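You operate a simulated robot arm through the tools that you are given. There is no shell and no other tool. Be economical: measure what you need, move in short steps, check, and stop when the job is done.

You run a simulated robot arm. Do the job below in one go: nothing can be reset, and whatever is moved stays where it is left.

## Task
Lift body and cup off the spilt sand and brush the bench clean.
Fine: both go on the black mat, upright, nothing more spilt; blue brush, put back.

It is judged by the outcome, as a careful person would: the job done as asked, and still so three seconds after it is handed in. It fails if anything else is knocked over, pushed out of place, dropped, spilled or broken.

## Robot
A 7-joint arm with a two-finger parallel gripper, fixed in place. Base frame: the origin is at the foot of the arm, x ahead of it, y to its left, z up; the work surface is at about z = 850. Readings come in mm, rad, newtons and seconds.
With the tool pointing down near the work surface it reaches from about 240 to 680 mm from the base axis. Its first joint turns from -1.152 to 1.152 rad. Payload 2.4 kg.
Tool frame: the origin (TCP) lies between the finger pads and is the grasp point; the fingertips stand 30 mm ahead of it; z points along the fingers, y is the line along which they close. Largest opening 94 mm; finger width 28, thickness 10; the body of the gripper, 50 by 96 mm, starts 55 mm behind the TCP.
Orientation is that of the tool frame in the base frame, as [roll, pitch, yaw] about the fixed x, y, z axes, in that order (R = Rz(yaw) Ry(pitch) Rx(roll)). With the fingers straight down and closing along the base's y, the tool's x points along the base's -x, its y along +y and its z along -z.

## Interface
- The arm moves only by the tool send_rows. Its argument "series" is a list of rows, each an object of numbers (a shift or turn left out is 0, a gripper value left out holds the last): "tx", "ty", "tz": the shift along the base's x, y, z in units of 20 mm (1.0 is 20 mm); "rx", "ry", "rz": the turn, a rotation vector about the base's x, y, z in units of 5 degrees (1.0 is 5 degrees). In form: [{"tx": .., "ty": .., "tz": .., "rx": .., "ry": .., "rz": ..}, ...]. A call has 1 to 20 rows; each row shifts and turns the commanded pose from where the row before left it. "gripper" is the finger opening in mm, from 0 to 94, set as the call begins (left out, the last holds). A call with a number of a shift or a turn outside -1 to 1 is refused whole. Rows are played at 5 a second. More than 50 mm and 0.15 rad between two rows, or a gripper value outside its range, and nothing of the call is played. A pose out of reach is approached as far as the arm can. The call stops where the force on the tool passes 40 N (or 10 N more than at its start, if that is more) or the arm is blocked; 0.2 s more then pass. Each finger travels about 153 mm/s and halts on what it meets, pressing with about 37 N; the grip force reading is that of the motor and also rises with nothing between the fingers. The clock runs only during rows and for 0.2 s after the last one: add rows that do not move to give the fingers time. The reply holds the time, the measured pose of the TCP, the force on the tool along the base axes, the opening and the grip force, in the units named above and with some noise, and new pictures: "pictures" is both (left out), scene, wrist or none.
- Cameras (640 x 400 px; columns grow to the right, rows downward): "scene" is fixed at [41.6, 476.6, 1444.7]; the picture's right is [-0.72, -0.70, 0.00], its down [-0.39, 0.40, -0.83] and it looks along [0.58, -0.59, -0.56] (base axes); focal length 332 px, centre (320, 200). "wrist" rides on the gripper at [-37, 0, -58] in the tool frame; the picture's right is [0.00, -1.00, 0.00], its down [0.97, 0.00, -0.24] and it looks along [0.24, 0.00, 0.97] (tool axes); focal length 218 px, centre (320, 200). There is no depth. A picture from a camera that has moved, and an enlarged one, comes with that camera's place and axes in the base frame and with its lens.
- close_up(camera, box): a new picture of the part [left, top, right, bottom] of that camera's present view, enlarged. The clock stands still meanwhile.
- job_done(): hands the job in; it is judged then, once.

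Go step by step. Nothing tells you positions but the pictures and the camera data: compare them with the known pose of the tool, close in by small moves and look again before you grip or let go. The budget is 120 turns and 150 pictures, counting those below and the enlarged ones. Unless the task says otherwise, let go and move clear before handing in, and close with one line.

The tools are called after "Call:" by a JSON object that holds its "op" and its "data". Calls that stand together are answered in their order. send_rows: Moves the arm, as the interface text tells. Its arguments: {"type":"object","properties":{"series":{"type":"array","items":{"type":"object","properties":{"tx":{"type":"number"},"ty":{"type":"number"},"tz":{"type":"number"},"rx":{"type":"number"},"ry":{"type":"number"},"rz":{"type":"number"}}}},"gripper":{"type":"number"},"pictures":{"type":"string","enum":["both","scene","wrist","none"]}},"required":["series"]} The other tools are called the same way: close_up (camera, box) takes an enlarged picture of a part of a camera's view; job_done () hands the job in.

At the start:

```text
clock: 0.0
position: [437.4, -91.5, 1129.3]
orientation: [3.14, 0.001, -3.141]
wrist_force: [0.2, 0.5, -0.1]
gripper_width: 94.1
finger_force: 0.1
```

scene: 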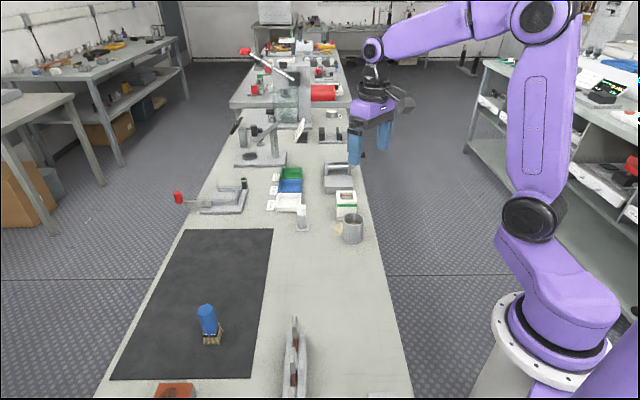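
wrist: 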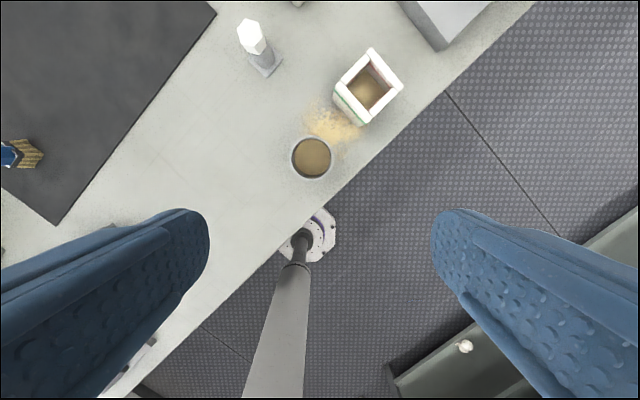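

I see a bench running diagonally, with a black mat holding a blue brush, and a cup and a white square container near some spilt sand. I'll look closer before moving.

Call:
{"op": "close_up", "data": {"camera": "scene", "box": [250, 150, 410, 250]}}

Call:
{"op": "close_up", "data": {"camera": "wrist", "box": [220, 0, 460, 200]}}

Call:
{"op": "close_up", "data": {"camera": "scene", "box": [100, 220, 420, 400]}}

```text
4.00 times, centred on (330, 200) of scene
camera zoom: at [41.6, 476.6, 1444.7], right [-0.72, -0.7, 0.0], down [-0.39, 0.4, -0.83], along [0.58, -0.59, -0.56], focal length 1328 px, centre (280, 200)
```

zoom: 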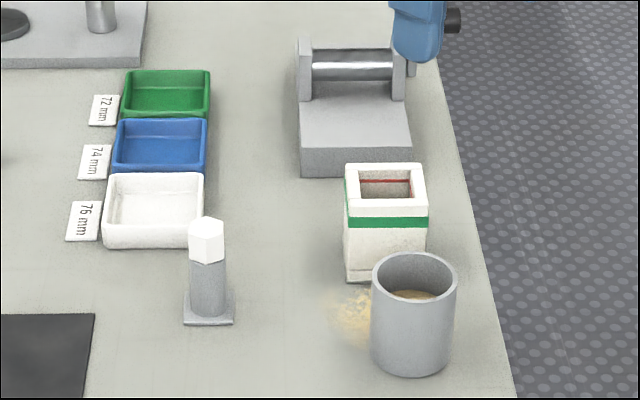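

```text
2.00 times, centred on (340, 100) of wrist
camera zoom: at [473.9, -92.9, 1188.4], right [0.0, -1.0, 0.0], down [-0.97, 0.0, 0.24], along [-0.24, 0.0, -0.97], focal length 436 px, centre (280, 400)
```

zoom: 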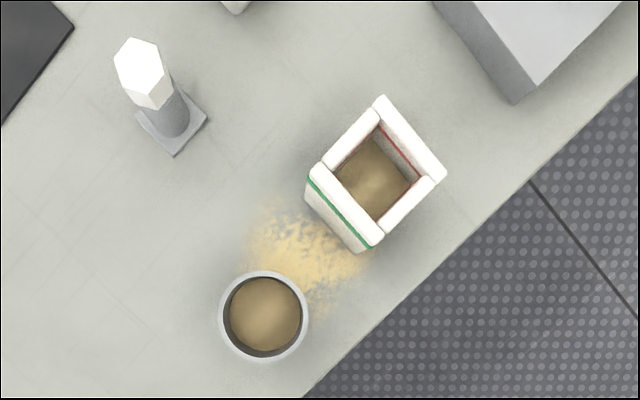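

```text
2.00 times, centred on (260, 310) of scene
camera zoom: at [41.6, 476.6, 1444.7], right [-0.72, -0.7, 0.0], down [-0.39, 0.4, -0.83], along [0.58, -0.59, -0.56], focal length 664 px, centre (440, -20)
```

zoom: 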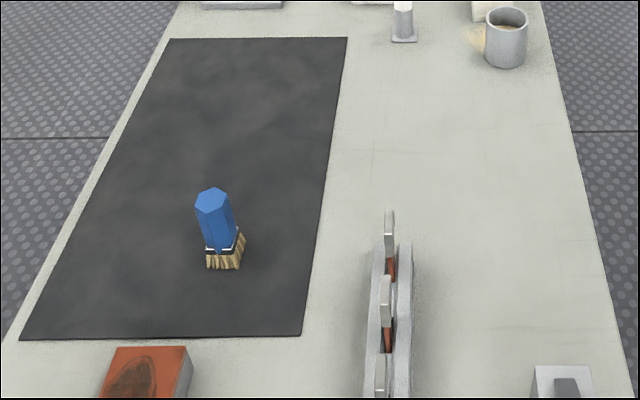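

The cup (about Ø56, 70 mm high) seems to be near (460,-83) and the white box (about 56 mm square) near (537,-145). I'll turn so the fingers close across the bench, come lower above the cup, and look again.

Call:
{"op": "send_rows", "data": {"series": [{"rz": -1, "tx": 0.12, "ty": 0.04, "tz": -0.5}, {"rz": -1, "tx": 0.12, "ty": 0.04, "tz": -0.5}, {"rz": -1, "tx": 0.12, "ty": 0.04, "tz": -0.5}, {"rz": -1, "tx": 0.12, "ty": 0.04, "tz": -0.5}, {"rz": -1, "tx": 0.12, "ty": 0.04, "tz": -0.5}, {"rz": -1, "tx": 0.12, "ty": 0.04, "tz": -0.5}, {"rz": -1, "tx": 0.12, "ty": 0.04, "tz": -0.5}, {"rz": -1, "tx": 0.12, "ty": 0.04, "tz": -0.5}, {"rz": -1, "tx": 0.12, "ty": 0.04, "tz": -0.5}, {}]}}

```text
clock: 2.2
position: [459.5, -85.2, 1039.3]
orientation: [-3.141, 0.001, 2.355]
wrist_force: [-0.6, -0.4, -0.6]
gripper_width: 94.0
finger_force: 0.0
camera wrist: at [484.6, -112.0, 1097.9], right [-0.71, -0.71, 0.0], down [-0.69, 0.69, 0.24], along [-0.17, 0.17, -0.97], focal length 218 px, centre (320, 200)
```

scene: 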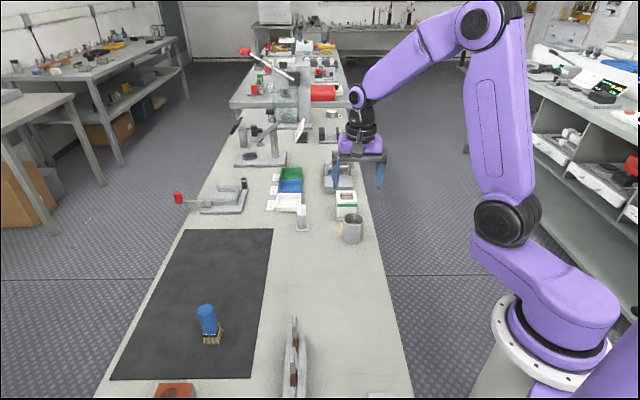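
wrist: 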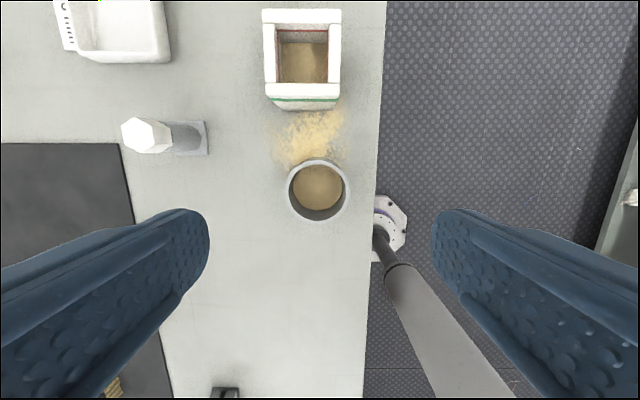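

The view is now aligned with the bench. I'll take an enlarged look at the box and cup for seams.

Call:
{"op": "close_up", "data": {"camera": "wrist", "box": [240, 0, 400, 100]}}

Call:
{"op": "close_up", "data": {"camera": "scene", "box": [320, 180, 384, 250]}}

Call:
{"op": "close_up", "data": {"camera": "wrist", "box": [240, 80, 400, 240]}}

```text
4.00 times, centred on (320, 50) of wrist
camera zoom: at [484.6, -112.0, 1097.9], right [-0.71, -0.71, 0.0], down [-0.69, 0.69, 0.24], along [-0.17, 0.17, -0.97], focal length 873 px, centre (320, 800)
```

zoom: 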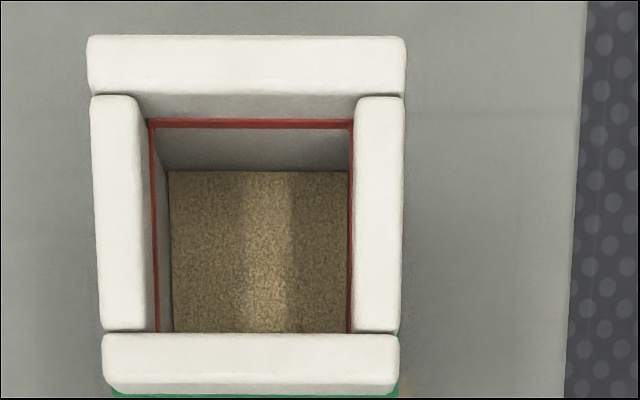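

```text
5.71 times, centred on (352, 215) of scene
camera zoom: at [41.6, 476.6, 1444.7], right [-0.72, -0.7, 0.0], down [-0.39, 0.4, -0.83], along [0.58, -0.59, -0.56], focal length 1897 px, centre (137, 114)
```

zoom: 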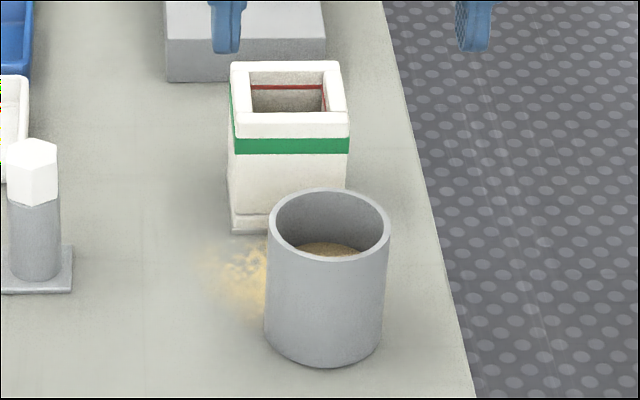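

```text
2.50 times, centred on (320, 160) of wrist
camera zoom: at [484.6, -112.0, 1097.9], right [-0.71, -0.71, 0.0], down [-0.69, 0.69, 0.24], along [-0.17, 0.17, -0.97], focal length 546 px, centre (320, 300)
```

zoom: 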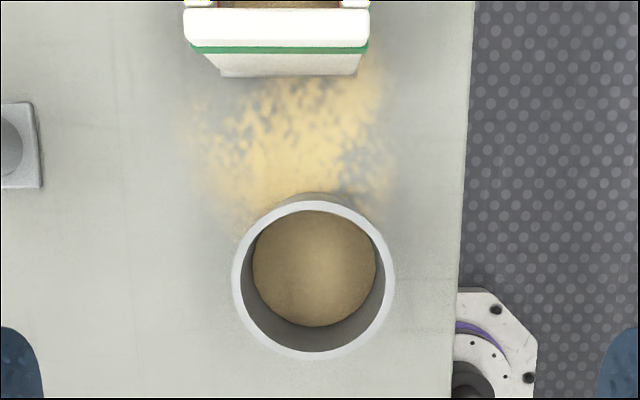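

The cup centre comes out at about (461,-86), practically below the TCP, and the fingers will straddle it across the bench. I'm descending to about 888, staying clear of the box.

Call:
{"op": "send_rows", "data": {"series": [{"tx": 0.07, "ty": -0.03, "tz": -1}, {"tz": -1}, {"tz": -1}, {"tz": -1}, {"tz": -1}, {"tz": -0.8}, {"tz": -0.8}, {"tz": -0.8}, {}]}}

```text
clock: 4.2
position: [460.8, -85.0, 892.7]
orientation: [-3.14, 0.0, 2.354]
wrist_force: [0.4, 1.2, 0.2]
gripper_width: 93.9
finger_force: 0.1
camera wrist: at [485.7, -112.5, 950.9], right [-0.71, -0.71, 0.0], down [-0.69, 0.69, 0.24], along [-0.17, 0.17, -0.97], focal length 218 px, centre (320, 200)
```

scene: 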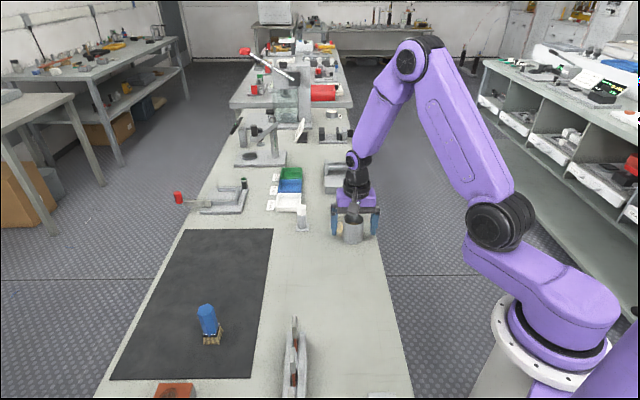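
wrist: 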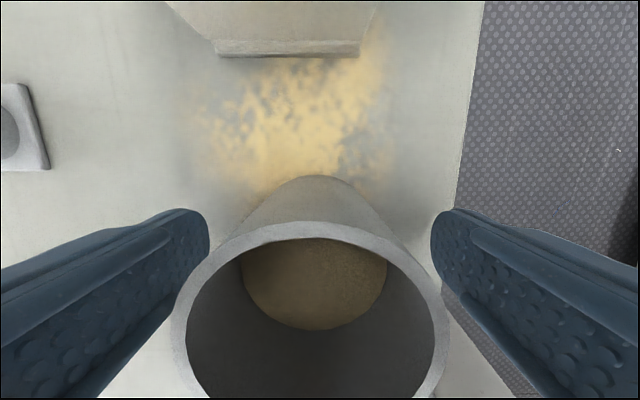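

The cup sits between the pads, about 2 mm off centre, which is fine. I'm closing the gripper, then lifting.

Call:
{"op": "send_rows", "data": {"series": [{}, {}, {}], "gripper": 45, "pictures": "none"}}

Call:
{"op": "close_up", "data": {"camera": "wrist", "box": [200, 0, 400, 125]}}

```text
clock: 5.0
position: [461.1, -84.8, 892.0]
orientation: [3.141, 0.0, 2.356]
wrist_force: [0.2, 0.0, -1.2]
gripper_width: 56.7
finger_force: 36.6
```

```text
3.20 times, centred on (300, 62) of wrist
camera zoom: at [485.7, -112.5, 951.0], right [-0.71, -0.71, 0.0], down [-0.69, 0.69, 0.24], along [-0.17, 0.17, -0.97], focal length 698 px, centre (384, 640)
```

zoom: 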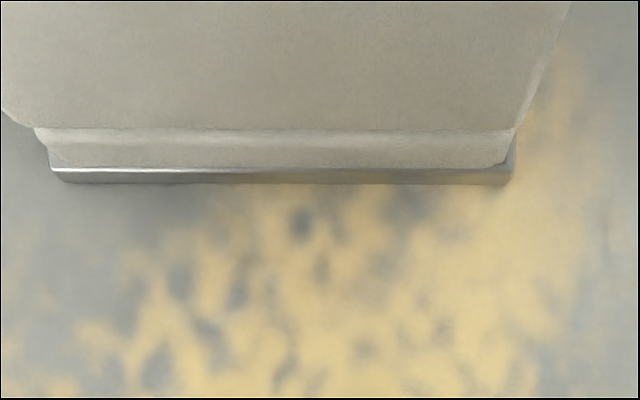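

The cup is held at 56.7 mm. I'm lifting it straight up 110 mm before carrying it over.

Call:
{"op": "send_rows", "data": {"series": [{"tz": 0.3}, {"tz": 0.6}, {"tz": 0.8}, {"tz": 0.8}, {"tz": 0.8}, {"tz": 0.8}, {"tz": 0.8}, {"tz": 0.4}, {"tz": 0.2}, {}]}}

```text
clock: 7.2
position: [460.9, -83.7, 1002.0]
orientation: [-3.141, -0.001, 2.355]
wrist_force: [-0.6, 0.0, -1.6]
gripper_width: 56.3
finger_force: 37.6
camera wrist: at [486.2, -112.3, 1060.6], right [-0.71, -0.71, 0.0], down [-0.69, 0.69, 0.24], along [-0.17, 0.17, -0.97], focal length 218 px, centre (320, 200)
```

scene: 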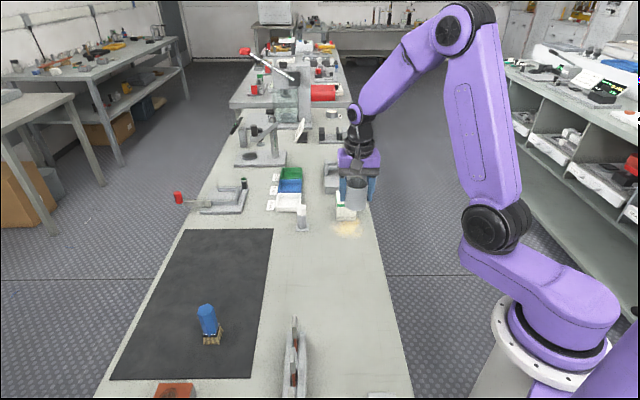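
wrist: 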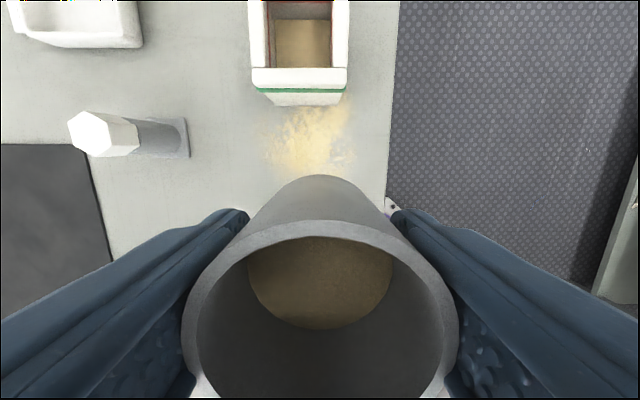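

The cup is lifted clear with its sand intact. Next I carry it level to above the mat, around (543,232).

Call:
{"op": "send_rows", "data": {"series": [{"tx": 0.12, "ty": 0.4}, {"tx": 0.2, "ty": 0.8}, {"tx": 0.24, "ty": 0.93}, {"tx": 0.24, "ty": 0.93}, {"tx": 0.24, "ty": 0.93}, {"tx": 0.24, "ty": 0.93}, {"tx": 0.24, "ty": 0.93}, {"tx": 0.24, "ty": 0.93}, {"tx": 0.24, "ty": 0.93}, {"tx": 0.24, "ty": 0.93}, {"tx": 0.24, "ty": 0.93}, {"tx": 0.24, "ty": 0.93}, {"tx": 0.24, "ty": 0.93}, {"tx": 0.24, "ty": 0.93}, {"tx": 0.24, "ty": 0.93}, {"tx": 0.24, "ty": 0.93}, {"tx": 0.24, "ty": 0.93}, {"tx": 0.18, "ty": 0.6}, {"tx": 0.1, "ty": 0.2}, {}]}}

```text
clock: 11.4
position: [544.3, 233.7, 1002.1]
orientation: [-3.14, -0.001, 2.355]
wrist_force: [-0.7, -0.3, -1.3]
gripper_width: 56.6
finger_force: 37.3
camera wrist: at [570.2, 206.5, 1060.2], right [-0.71, -0.71, 0.0], down [-0.69, 0.69, 0.24], along [-0.17, 0.17, -0.97], focal length 218 px, centre (320, 200)
```

scene: 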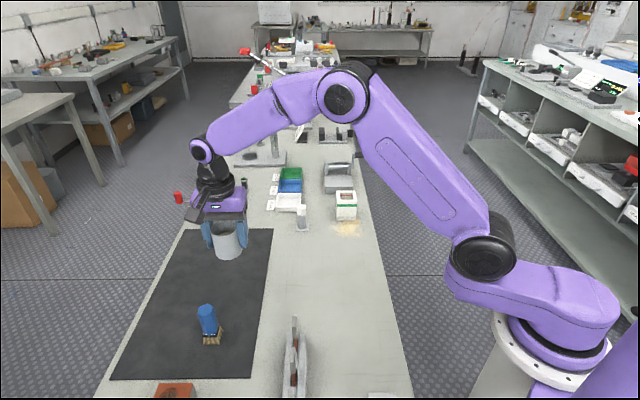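
wrist: 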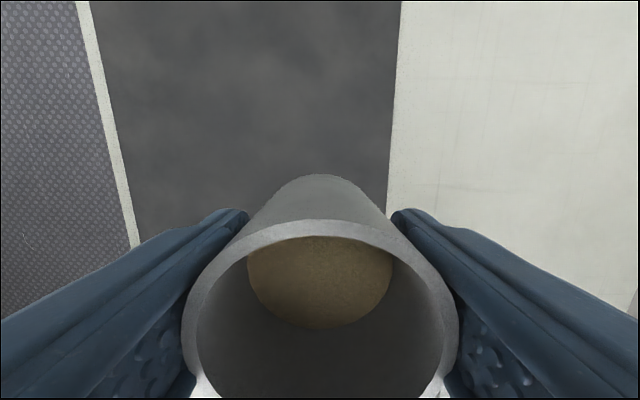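

The cup is about 69 mm inside the mat's near edge, with room beyond for the box. I'm lowering it to just above the mat.

Call:
{"op": "send_rows", "data": {"series": [{"tz": -0.4}, {"tz": -0.8}, {"tz": -0.8}, {"tz": -0.8}, {"tz": -0.8}, {"tz": -0.8}, {"tz": -0.5}, {"tz": -0.2}, {"tz": -0.1}, {}], "pictures": "scene"}}

Call:
{"op": "close_up", "data": {"camera": "scene", "box": [180, 220, 276, 280]}}

```text
clock: 13.6
position: [544.8, 234.2, 898.2]
orientation: [-3.141, 0.0, 2.357]
wrist_force: [0.3, -0.5, -1.1]
gripper_width: 56.6
finger_force: 37.1
```

scene: 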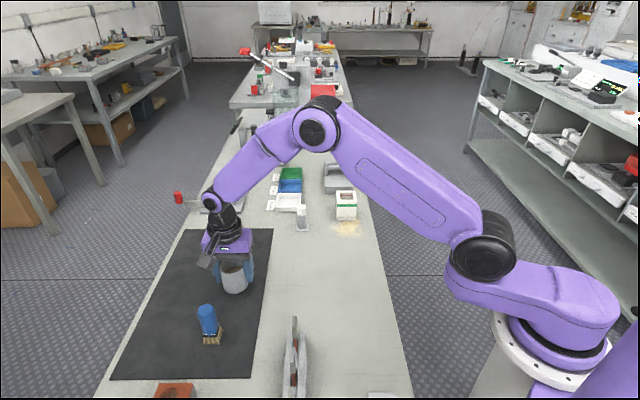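

```text
6.67 times, centred on (228, 250) of scene
camera zoom: at [41.6, 476.7, 1444.7], right [-0.72, -0.7, 0.0], down [-0.39, 0.4, -0.83], along [0.58, -0.59, -0.56], focal length 2213 px, centre (933, -133)
```

zoom: 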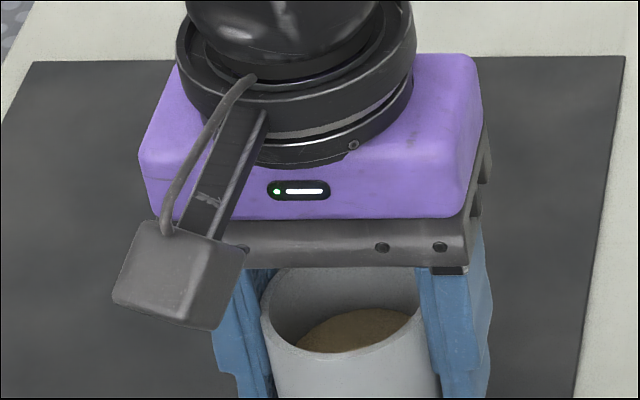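

The cup is about 6 mm above the bench level it was lifted from. I'm creeping down in small steps until contact.

Call:
{"op": "send_rows", "data": {"series": [{"tz": -0.06}, {"tz": -0.06}, {"tz": -0.05}, {"tz": -0.05}, {}], "pictures": "none"}}

```text
clock: 14.8
position: [543.8, 234.5, 895.9]
orientation: [3.141, 0.001, 2.355]
wrist_force: [-7.6, -2.5, 26.3]
gripper_width: 56.5
finger_force: 37.0
```

It has touched the mat (26 N upward). I'll back off slightly to remove the load, then open.

Call:
{"op": "send_rows", "data": {"series": [{"tz": 0.08}, {}], "pictures": "none"}}

```text
clock: 15.4
position: [545.3, 233.9, 893.8]
orientation: [3.14, 0.001, 2.356]
wrist_force: [2.3, 0.1, 12.7]
gripper_width: 56.4
finger_force: 37.2
```

Call:
{"op": "send_rows", "data": {"series": [{"tz": 0.05}, {}], "pictures": "none"}}

```text
clock: 16.0
position: [543.9, 233.8, 895.9]
orientation: [-3.141, 0.0, 2.357]
wrist_force: [1.7, 0.4, 1.5]
gripper_width: 56.4
finger_force: 36.8
```

The load is almost gone, so the cup is resting on the mat. I'm opening and checking.

Call:
{"op": "send_rows", "data": {"series": [{}, {}, {}], "gripper": 94}}

```text
clock: 16.8
position: [545.3, 233.5, 896.8]
orientation: [-3.139, -0.001, 2.356]
wrist_force: [0.2, -0.6, 0.3]
gripper_width: 93.9
finger_force: 0.1
camera wrist: at [570.0, 206.3, 954.8], right [-0.71, -0.71, 0.0], down [-0.69, 0.69, 0.24], along [-0.17, 0.17, -0.97], focal length 218 px, centre (320, 200)
```

scene: 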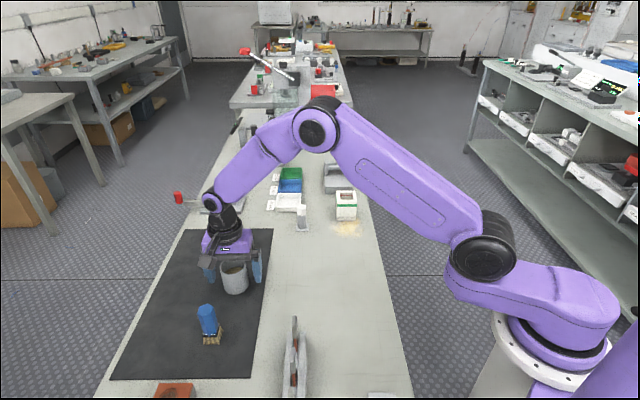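
wrist: 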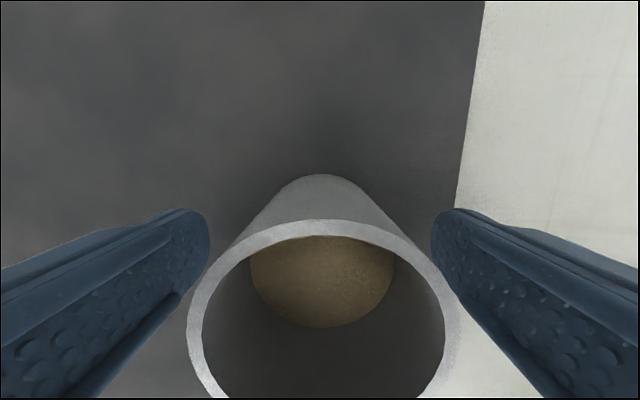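

The cup stands on the mat and the fingers are clear. I'll rise straight up and look at the now unobscured box.

Call:
{"op": "close_up", "data": {"camera": "scene", "box": [316, 180, 380, 240]}}

Call:
{"op": "send_rows", "data": {"series": [{"tz": 0.5}, {"tz": 1}, {"tz": 1}, {"tz": 1}, {"tz": 1}, {"tz": 1}, {"tz": 1}, {"tz": 1}], "pictures": "none"}}

```text
6.67 times, centred on (348, 210) of scene
camera zoom: at [41.6, 476.6, 1444.7], right [-0.72, -0.7, 0.0], down [-0.39, 0.4, -0.83], along [0.58, -0.59, -0.56], focal length 2213 px, centre (133, 133)
```

zoom: 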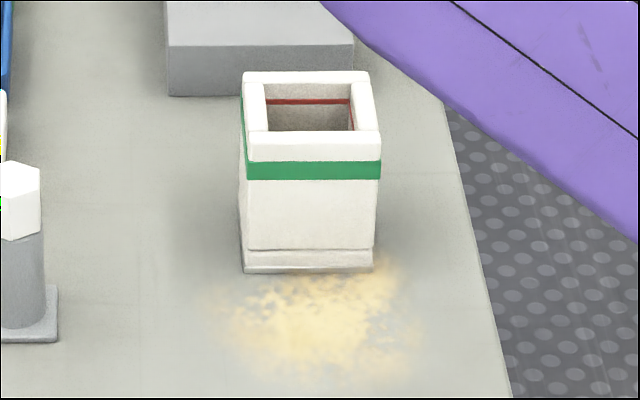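

```text
clock: 18.6
position: [544.7, 232.8, 1046.0]
orientation: [-3.141, -0.001, 2.357]
wrist_force: [-0.1, 0.1, 0.2]
gripper_width: 93.8
finger_force: 0.0
```

The box is a white body with a green band and a thin foot, centred near (538,-147). I'll travel there high and look before descending.

Call:
{"op": "send_rows", "data": {"series": [{"ty": -1}, {"ty": -1}, {"ty": -1}, {"ty": -1}, {"ty": -1}, {"ty": -1}, {"ty": -1}, {"ty": -1}, {"ty": -1}, {"ty": -1}, {"ty": -1}, {"ty": -1}, {"ty": -1}, {"ty": -1}, {"ty": -1}, {"ty": -1}, {"ty": -1}, {"ty": -1, "tx": -0.15}, {"ty": -1, "tx": -0.15}, {}]}}

```text
clock: 22.8
position: [538.6, -145.9, 1045.2]
orientation: [3.142, 0.001, 2.357]
wrist_force: [0.3, 1.3, -0.4]
gripper_width: 93.8
finger_force: 0.1
camera wrist: at [563.4, -173.5, 1103.9], right [-0.71, -0.71, 0.0], down [-0.69, 0.69, 0.24], along [-0.17, 0.17, -0.97], focal length 218 px, centre (320, 200)
```

scene: 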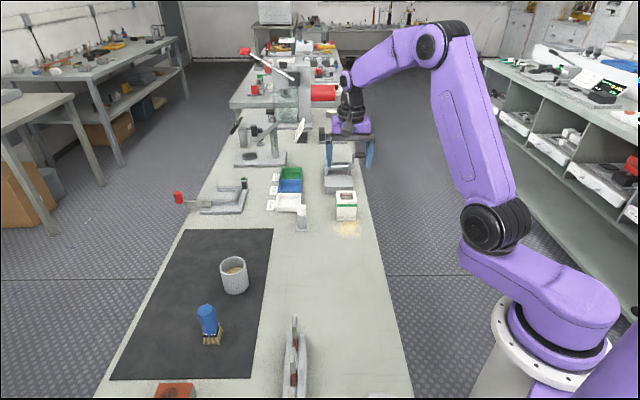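
wrist: 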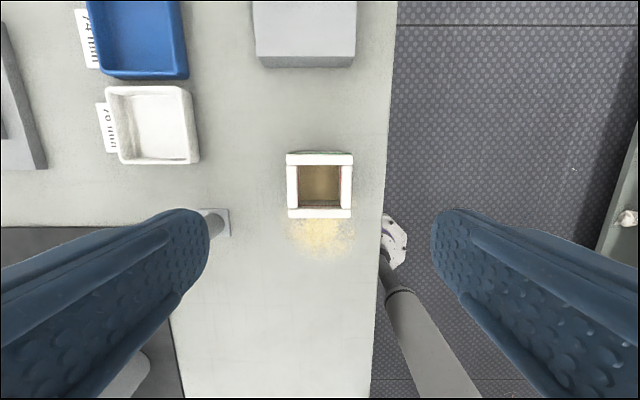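

The box top is centred at about (541,-151), square to the gripper, so I'll correct a few mm and descend most of the way.

Call:
{"op": "send_rows", "data": {"series": [{"tx": 0.13, "ty": -0.25, "tz": -0.8}, {"tz": -1}, {"tz": -1}, {"tz": -1}, {"tz": -1}, {"tz": -1}, {}], "pictures": "both"}}

```text
clock: 24.4
position: [542.1, -152.2, 930.7]
orientation: [-3.141, 0.0, 2.357]
wrist_force: [0.3, 0.1, 0.3]
gripper_width: 94.1
finger_force: 0.1
camera wrist: at [567.0, -178.6, 988.7], right [-0.71, -0.71, 0.0], down [-0.69, 0.69, 0.24], along [-0.17, 0.17, -0.97], focal length 218 px, centre (320, 200)
```

scene: 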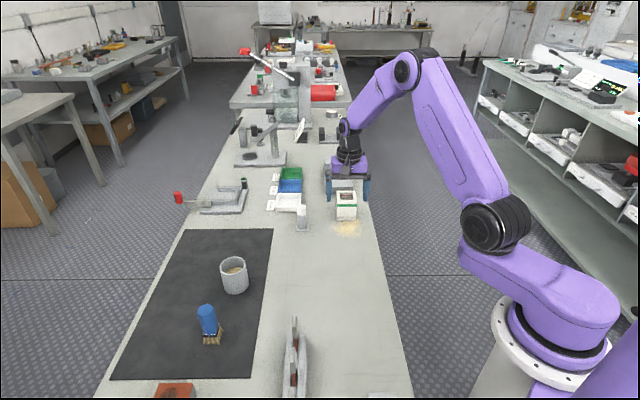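
wrist: 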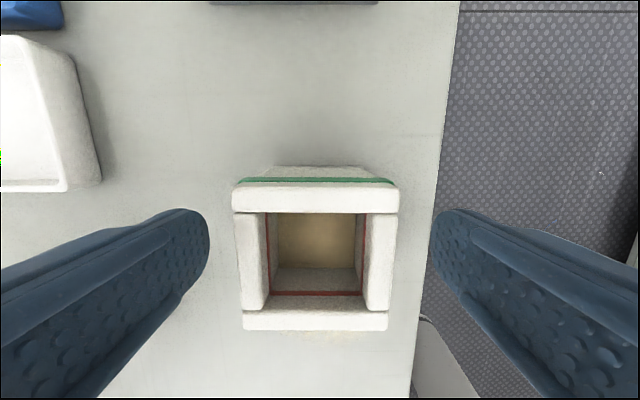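

The box is centred between the fingers. I'm descending so the pads take the body below the green band.

Call:
{"op": "send_rows", "data": {"series": [{"tx": 0.06, "ty": -0.05, "tz": -0.8}, {"tz": -0.8}, {"tz": -0.7}, {}], "pictures": "wrist"}}

Call:
{"op": "close_up", "data": {"camera": "scene", "box": [316, 170, 380, 240]}}

```text
clock: 25.4
position: [541.5, -152.2, 883.4]
orientation: [-3.141, 0.0, 2.357]
wrist_force: [-1.0, -0.8, -0.1]
gripper_width: 94.0
finger_force: 0.0
camera wrist: at [568.0, -179.5, 942.2], right [-0.71, -0.71, 0.0], down [-0.69, 0.69, 0.24], along [-0.17, 0.17, -0.97], focal length 218 px, centre (320, 200)
```

wrist: 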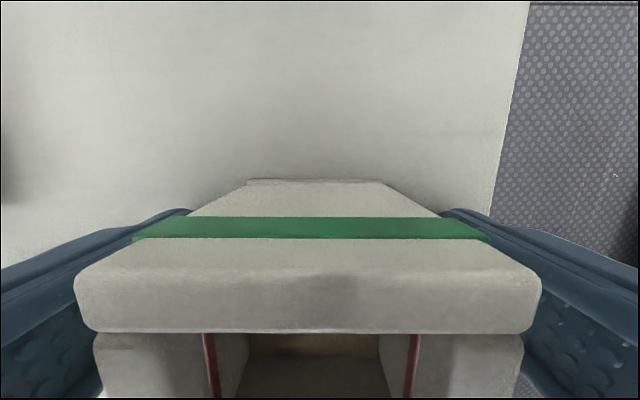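

```text
5.71 times, centred on (348, 205) of scene
camera zoom: at [41.6, 476.6, 1444.7], right [-0.72, -0.7, 0.0], down [-0.39, 0.4, -0.83], along [0.58, -0.59, -0.56], focal length 1897 px, centre (160, 171)
```

zoom: 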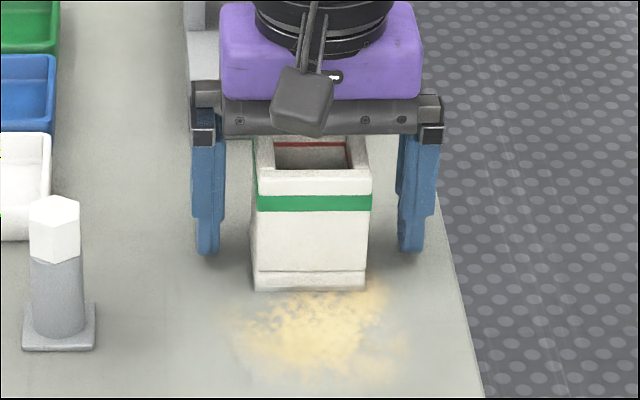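

The fingers straddle the body with tips a few mm above the bench. I'm closing gently.

Call:
{"op": "send_rows", "data": {"series": [{}, {}, {}], "gripper": 45, "pictures": "none"}}

Call:
{"op": "close_up", "data": {"camera": "scene", "box": [316, 170, 380, 240]}}

```text
clock: 26.2
position: [542.9, -152.0, 883.4]
orientation: [3.141, -0.001, 2.355]
wrist_force: [1.5, 0.7, -0.4]
gripper_width: 60.1
finger_force: 36.8
```

```text
5.71 times, centred on (348, 205) of scene
camera zoom: at [41.6, 476.7, 1444.7], right [-0.72, -0.7, 0.0], down [-0.39, 0.4, -0.83], along [0.58, -0.59, -0.56], focal length 1897 px, centre (160, 171)
```

zoom: 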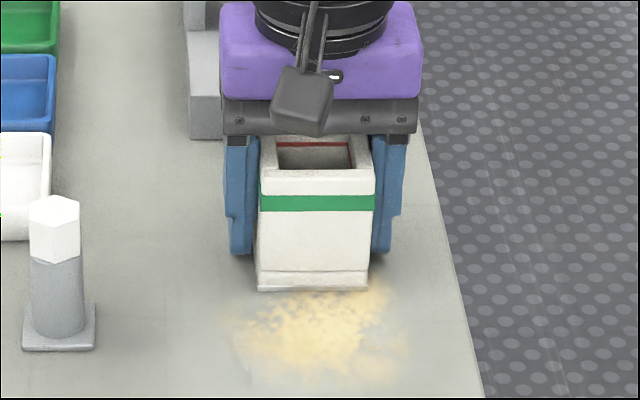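

The gripper holds at 60 mm. I'll lift only about 5 mm and check that the foot comes along.

Call:
{"op": "send_rows", "data": {"series": [{"tz": 0.1}, {"tz": 0.15}, {}], "pictures": "none"}}

Call:
{"op": "close_up", "data": {"camera": "scene", "box": [316, 170, 380, 240]}}

```text
clock: 27.0
position: [542.1, -153.2, 889.4]
orientation: [3.141, 0.0, 2.357]
wrist_force: [0.3, -0.3, -2.9]
gripper_width: 60.2
finger_force: 37.3
```

```text
5.71 times, centred on (348, 205) of scene
camera zoom: at [41.6, 476.6, 1444.7], right [-0.72, -0.7, 0.0], down [-0.39, 0.4, -0.83], along [0.58, -0.59, -0.56], focal length 1897 px, centre (160, 171)
```

zoom: 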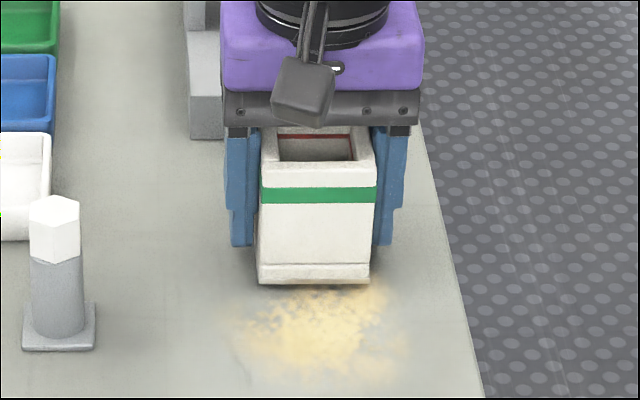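

The whole box came up with the foot (about 2.9 N), and no sand is falling. I'm continuing the lift to 1000.

Call:
{"op": "send_rows", "data": {"series": [{"tz": 0.3}, {"tz": 0.6}, {"tz": 0.8}, {"tz": 0.8}, {"tz": 0.8}, {"tz": 0.8}, {"tz": 0.8}, {"tz": 0.4}, {"tz": 0.2}, {}], "pictures": "wrist"}}

Call:
{"op": "close_up", "data": {"camera": "scene", "box": [300, 140, 396, 240]}}

```text
clock: 29.2
position: [542.0, -152.5, 998.9]
orientation: [3.14, 0.0, 2.355]
wrist_force: [-0.4, -0.6, -4.8]
gripper_width: 59.9
finger_force: 37.0
camera wrist: at [567.6, -179.7, 1058.0], right [-0.71, -0.71, 0.0], down [-0.69, 0.69, 0.24], along [-0.17, 0.17, -0.97], focal length 218 px, centre (320, 200)
```

wrist: 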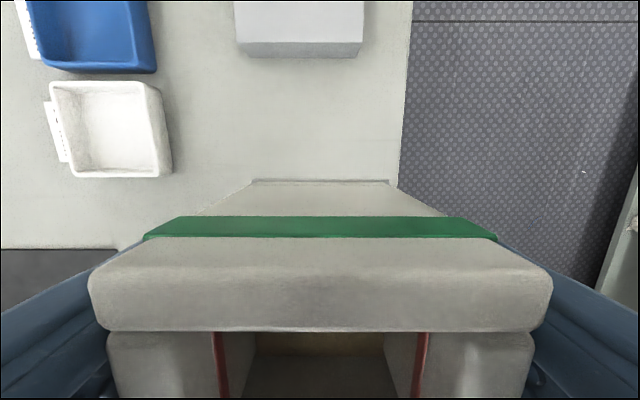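

```text
4.00 times, centred on (348, 190) of scene
camera zoom: at [41.6, 476.6, 1444.7], right [-0.72, -0.7, 0.0], down [-0.39, 0.4, -0.83], along [0.58, -0.59, -0.56], focal length 1328 px, centre (208, 240)
```

zoom: 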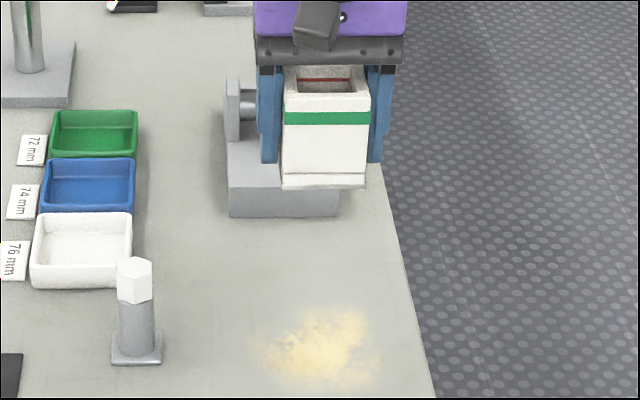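

Only the sand patch remains on the bench, and the post on the route tops out near 930 while the box bottom is at 966. I'm carrying it to about (615,162), 100 mm beyond the cup, at slightly greater height.

Call:
{"op": "send_rows", "data": {"series": [{"tz": 0.6}, {"tz": 0.4, "ty": 0.4, "tx": 0.05}, {"ty": 0.8, "tx": 0.2}, {"ty": 0.93, "tx": 0.22}, {"ty": 0.93, "tx": 0.22}, {"ty": 0.93, "tx": 0.22}, {"ty": 0.93, "tx": 0.22}, {"ty": 0.93, "tx": 0.22}, {"ty": 0.93, "tx": 0.22}, {"ty": 0.93, "tx": 0.22}, {"ty": 0.93, "tx": 0.22}, {"ty": 0.93, "tx": 0.22}, {"ty": 0.93, "tx": 0.22}, {"ty": 0.93, "tx": 0.22}, {"ty": 0.93, "tx": 0.22}, {"ty": 0.93, "tx": 0.22}, {"ty": 0.93, "tx": 0.22}, {"ty": 0.93, "tx": 0.22}, {"ty": 0.5, "tx": 0.1}, {}]}}

```text
clock: 33.4
position: [615.7, 161.7, 1018.5]
orientation: [-3.141, 0.0, 2.355]
wrist_force: [0.7, 0.9, -2.6]
gripper_width: 60.2
finger_force: 37.1
camera wrist: at [641.4, 134.1, 1077.2], right [-0.71, -0.71, 0.0], down [-0.69, 0.69, 0.24], along [-0.17, 0.17, -0.97], focal length 218 px, centre (320, 200)
```

scene: 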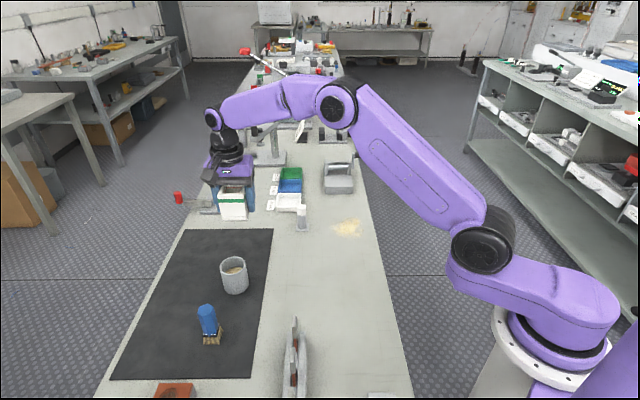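
wrist: 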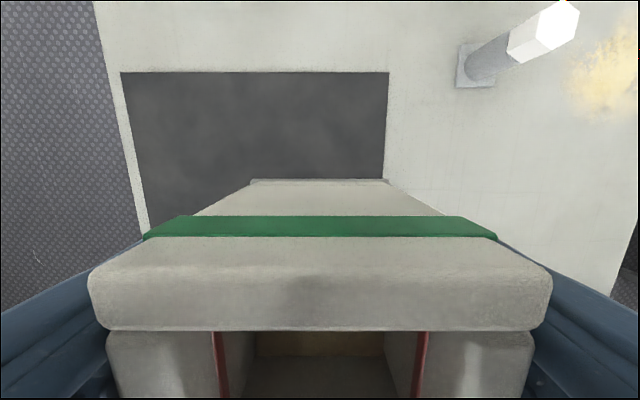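

The mat extends about 100 mm beyond the box, so this spot is well inside. I'm lowering to just above the mat.

Call:
{"op": "send_rows", "data": {"series": [{"tz": -0.4}, {"tz": -0.8}, {"tz": -0.8}, {"tz": -0.8}, {"tz": -0.8}, {"tz": -0.8}, {"tz": -0.8}, {"tz": -0.6}, {"tz": -0.4}, {"tz": -0.2}, {}], "pictures": "scene"}}

```text
clock: 35.8
position: [615.1, 160.2, 890.9]
orientation: [3.141, 0.0, 2.356]
wrist_force: [-0.2, 1.0, -3.5]
gripper_width: 60.2
finger_force: 37.1
```

scene: 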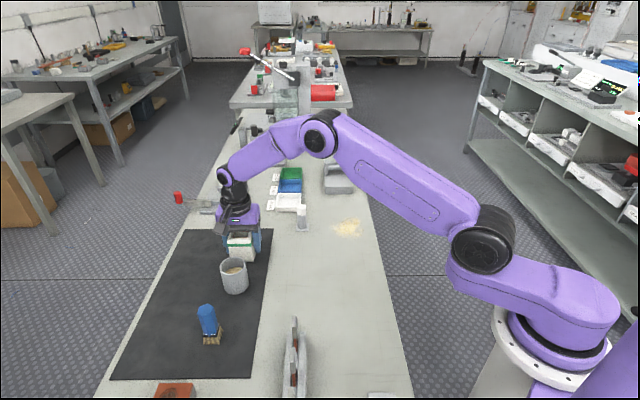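

Call:
{"op": "send_rows", "data": {"series": [{"tz": -0.05}, {"tz": -0.05}, {"tz": -0.04}, {}], "pictures": "none"}}

```text
clock: 36.8
position: [614.3, 160.2, 887.8]
orientation: [3.141, 0.0, 2.357]
wrist_force: [-0.3, -0.3, -2.9]
gripper_width: 60.1
finger_force: 37.5
```

No contact yet at 888, so I'll creep a bit further.

Call:
{"op": "send_rows", "data": {"series": [{"tz": -0.05}, {"tz": -0.04}, {}], "pictures": "none"}}

```text
clock: 37.6
position: [614.9, 161.0, 888.1]
orientation: [-3.14, 0.002, 2.356]
wrist_force: [-1.0, -0.2, 1.1]
gripper_width: 60.0
finger_force: 37.3
```

The force has gone from -2.9 to +1.1 N, so the box is resting on the mat. I'm opening.

Call:
{"op": "send_rows", "data": {"series": [{}, {}, {}], "gripper": 94}}

Call:
{"op": "close_up", "data": {"camera": "scene", "box": [180, 200, 308, 300]}}

```text
clock: 38.4
position: [615.0, 161.1, 886.6]
orientation: [-3.142, 0.001, 2.356]
wrist_force: [0.0, 0.1, -0.4]
gripper_width: 94.1
finger_force: 0.0
camera wrist: at [640.7, 133.3, 945.0], right [-0.71, -0.71, 0.0], down [-0.69, 0.69, 0.24], along [-0.17, 0.17, -0.97], focal length 218 px, centre (320, 200)
```

scene: 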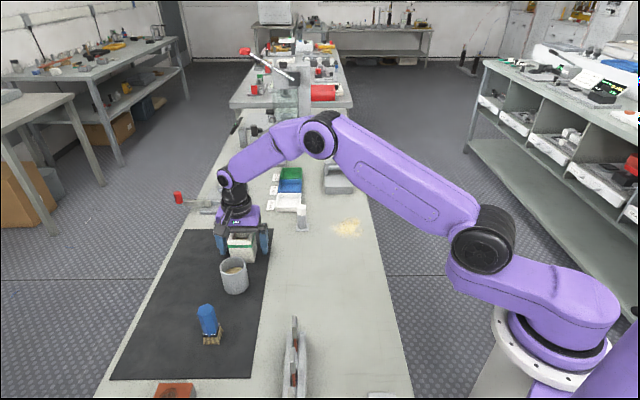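
wrist: 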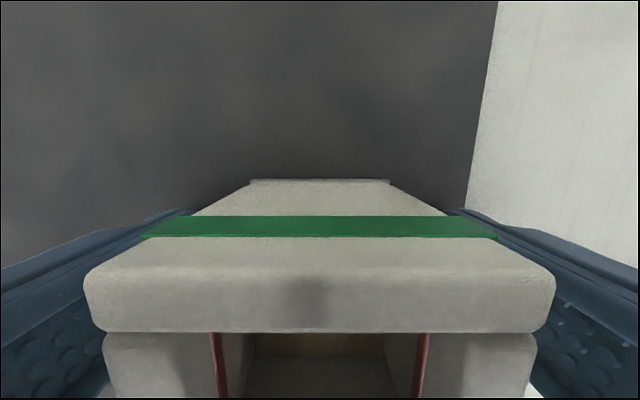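

```text
4.00 times, centred on (244, 250) of scene
camera zoom: at [41.6, 476.6, 1444.7], right [-0.72, -0.7, 0.0], down [-0.39, 0.4, -0.83], along [0.58, -0.59, -0.56], focal length 1328 px, centre (624, 0)
```

zoom: 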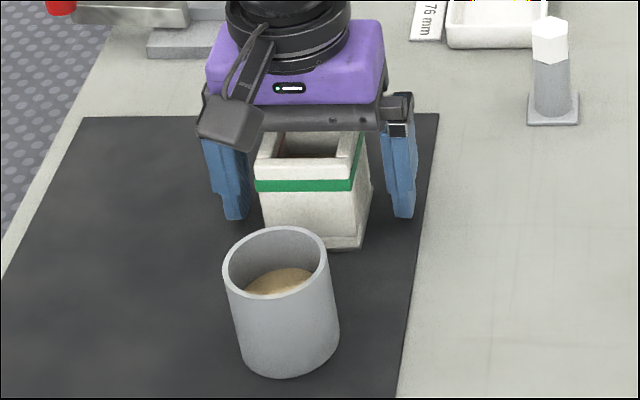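

Both containers stand on the mat. I'm rising and heading over to the brush near (465,345) for a look from above.

Call:
{"op": "send_rows", "data": {"series": [{"tz": 0.5}, {"tz": 1}, {"tz": 1}, {"tz": 1}, {"tz": 1}, {"tz": 1}, {"tz": 1}, {"tz": 1}, {"tz": 1}, {"tx": -0.7, "ty": 0.85}, {"tx": -0.7, "ty": 0.85}, {"tx": -0.7, "ty": 0.85}, {"tx": -0.7, "ty": 0.85}, {"tx": -0.7, "ty": 0.85}, {"tx": -0.7, "ty": 0.85}, {"tx": -0.7, "ty": 0.85}, {"tx": -0.7, "ty": 0.85}, {"tx": -0.7, "ty": 0.85}, {"tx": -0.7, "ty": 0.85}]}}

```text
clock: 42.4
position: [474.9, 330.7, 1056.7]
orientation: [-3.141, 0.0, 2.356]
wrist_force: [-0.2, 0.5, -0.6]
gripper_width: 94.0
finger_force: 0.1
camera wrist: at [500.5, 303.5, 1115.2], right [-0.71, -0.71, 0.0], down [-0.69, 0.69, 0.24], along [-0.17, 0.17, -0.97], focal length 218 px, centre (320, 200)
```

scene: 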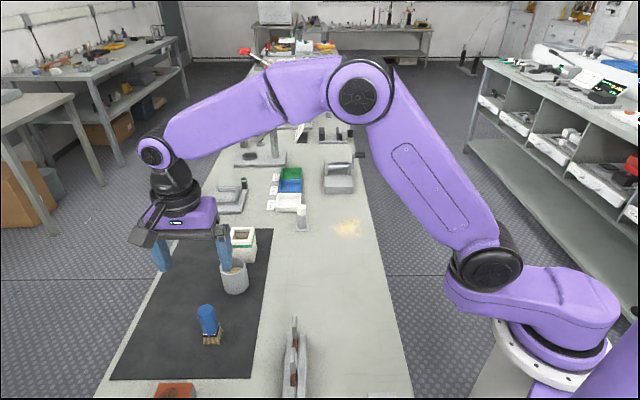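
wrist: 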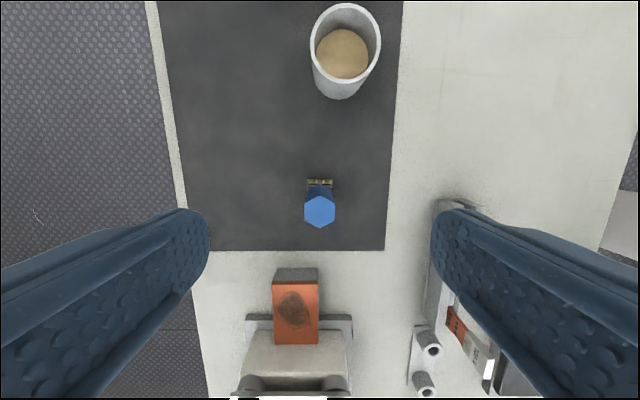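

The brush stands upright with its base near (467,337) and handle top around z 945–960. I'll enlarge for details.

Call:
{"op": "close_up", "data": {"camera": "wrist", "box": [280, 165, 360, 235]}}

Call:
{"op": "close_up", "data": {"camera": "scene", "box": [180, 290, 244, 354]}}

```text
5.71 times, centred on (320, 200) of wrist
camera zoom: at [500.5, 303.5, 1115.2], right [-0.71, -0.71, 0.0], down [-0.69, 0.69, 0.24], along [-0.17, 0.17, -0.97], focal length 1247 px, centre (320, 200)
```

zoom: 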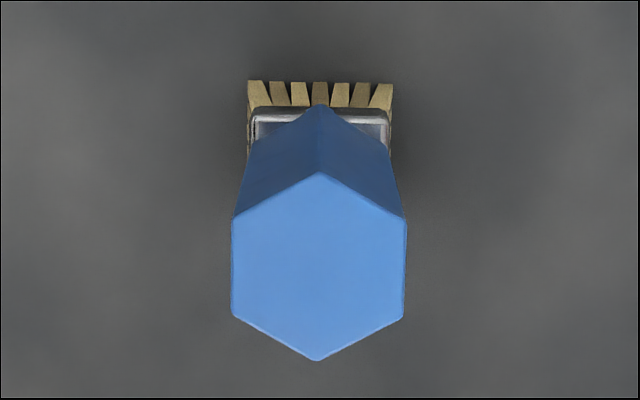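

```text
6.25 times, centred on (212, 322) of scene
camera zoom: at [41.6, 476.6, 1444.7], right [-0.72, -0.7, 0.0], down [-0.39, 0.4, -0.83], along [0.58, -0.59, -0.56], focal length 2075 px, centre (995, -562)
```

zoom: 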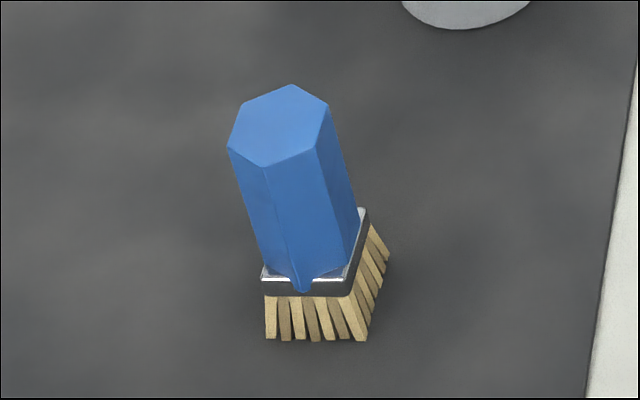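

The hex flats face across the bench, matching my fingers, and the handle axis works out near (462,343). I'm narrowing the opening to 50, shifting over and descending partway.

Call:
{"op": "send_rows", "data": {"series": [{"tx": -0.635, "ty": 0.635}, {"tz": -1}, {"tz": -1}, {"tz": -1}, {"tz": -0.9}, {}], "gripper": 56}}

```text
clock: 43.8
position: [462.2, 342.5, 978.4]
orientation: [-3.14, 0.0, 2.356]
wrist_force: [0.4, -1.1, 0.2]
gripper_width: 55.9
finger_force: 0.0
camera wrist: at [487.9, 315.4, 1036.6], right [-0.71, -0.71, 0.0], down [-0.69, 0.69, 0.24], along [-0.17, 0.17, -0.97], focal length 218 px, centre (320, 200)
```

scene: 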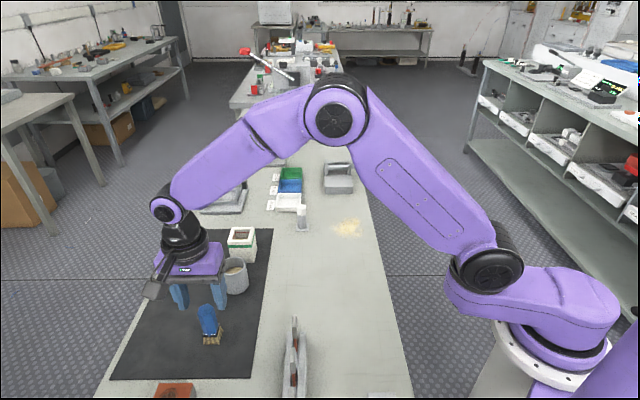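
wrist: 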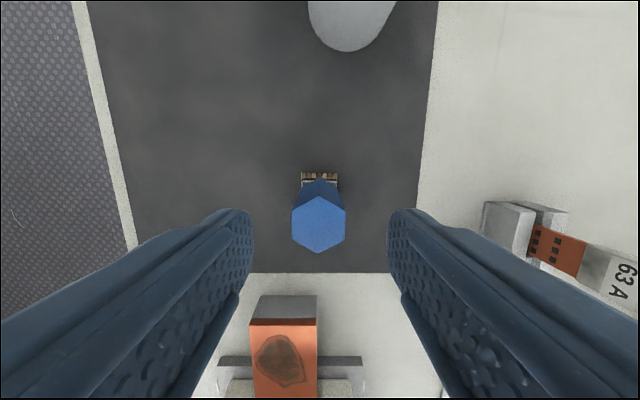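

The handle is centred, with its top near z 935. I'm descending to 915 so the tips stay above the ferrule.

Call:
{"op": "send_rows", "data": {"series": [{"tz": -0.8}, {"tz": -0.8}, {"tz": -0.8}, {"tz": -0.75}, {}], "pictures": "wrist"}}

Call:
{"op": "close_up", "data": {"camera": "scene", "box": [160, 250, 256, 350]}}

```text
clock: 45.0
position: [462.3, 342.3, 915.5]
orientation: [3.141, 0.001, 2.356]
wrist_force: [-0.1, 0.0, 0.5]
gripper_width: 56.2
finger_force: 0.0
camera wrist: at [488.5, 315.5, 974.0], right [-0.71, -0.71, 0.0], down [-0.69, 0.69, 0.24], along [-0.17, 0.17, -0.97], focal length 218 px, centre (320, 200)
```

wrist: 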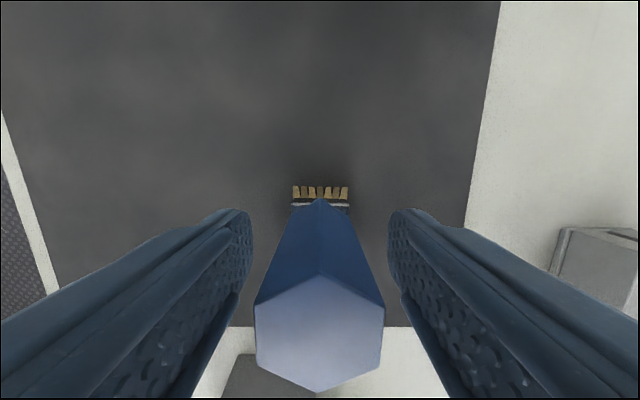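

```text
4.00 times, centred on (208, 300) of scene
camera zoom: at [41.6, 476.6, 1444.7], right [-0.72, -0.7, 0.0], down [-0.39, 0.4, -0.83], along [0.58, -0.59, -0.56], focal length 1328 px, centre (768, -200)
```

zoom: 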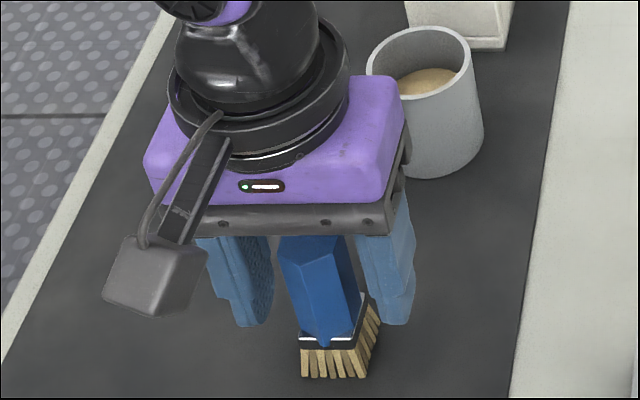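

The fingers straddle the handle just above the ferrule. I'm gripping here, and note this pose (462, 342, 915.5) as the brush's home.

Call:
{"op": "send_rows", "data": {"series": [{}, {}, {}], "gripper": 10, "pictures": "none"}}

Call:
{"op": "close_up", "data": {"camera": "scene", "box": [160, 250, 256, 350]}}

```text
clock: 45.8
position: [462.6, 342.7, 915.8]
orientation: [-3.141, 0.001, 2.357]
wrist_force: [-0.2, 0.8, 1.5]
gripper_width: 25.3
finger_force: 36.8
```

```text
4.00 times, centred on (208, 300) of scene
camera zoom: at [41.6, 476.6, 1444.7], right [-0.72, -0.7, 0.0], down [-0.39, 0.4, -0.83], along [0.58, -0.59, -0.56], focal length 1328 px, centre (768, -200)
```

zoom: 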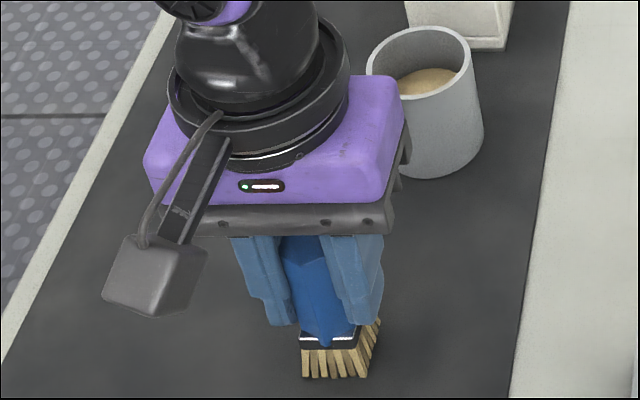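

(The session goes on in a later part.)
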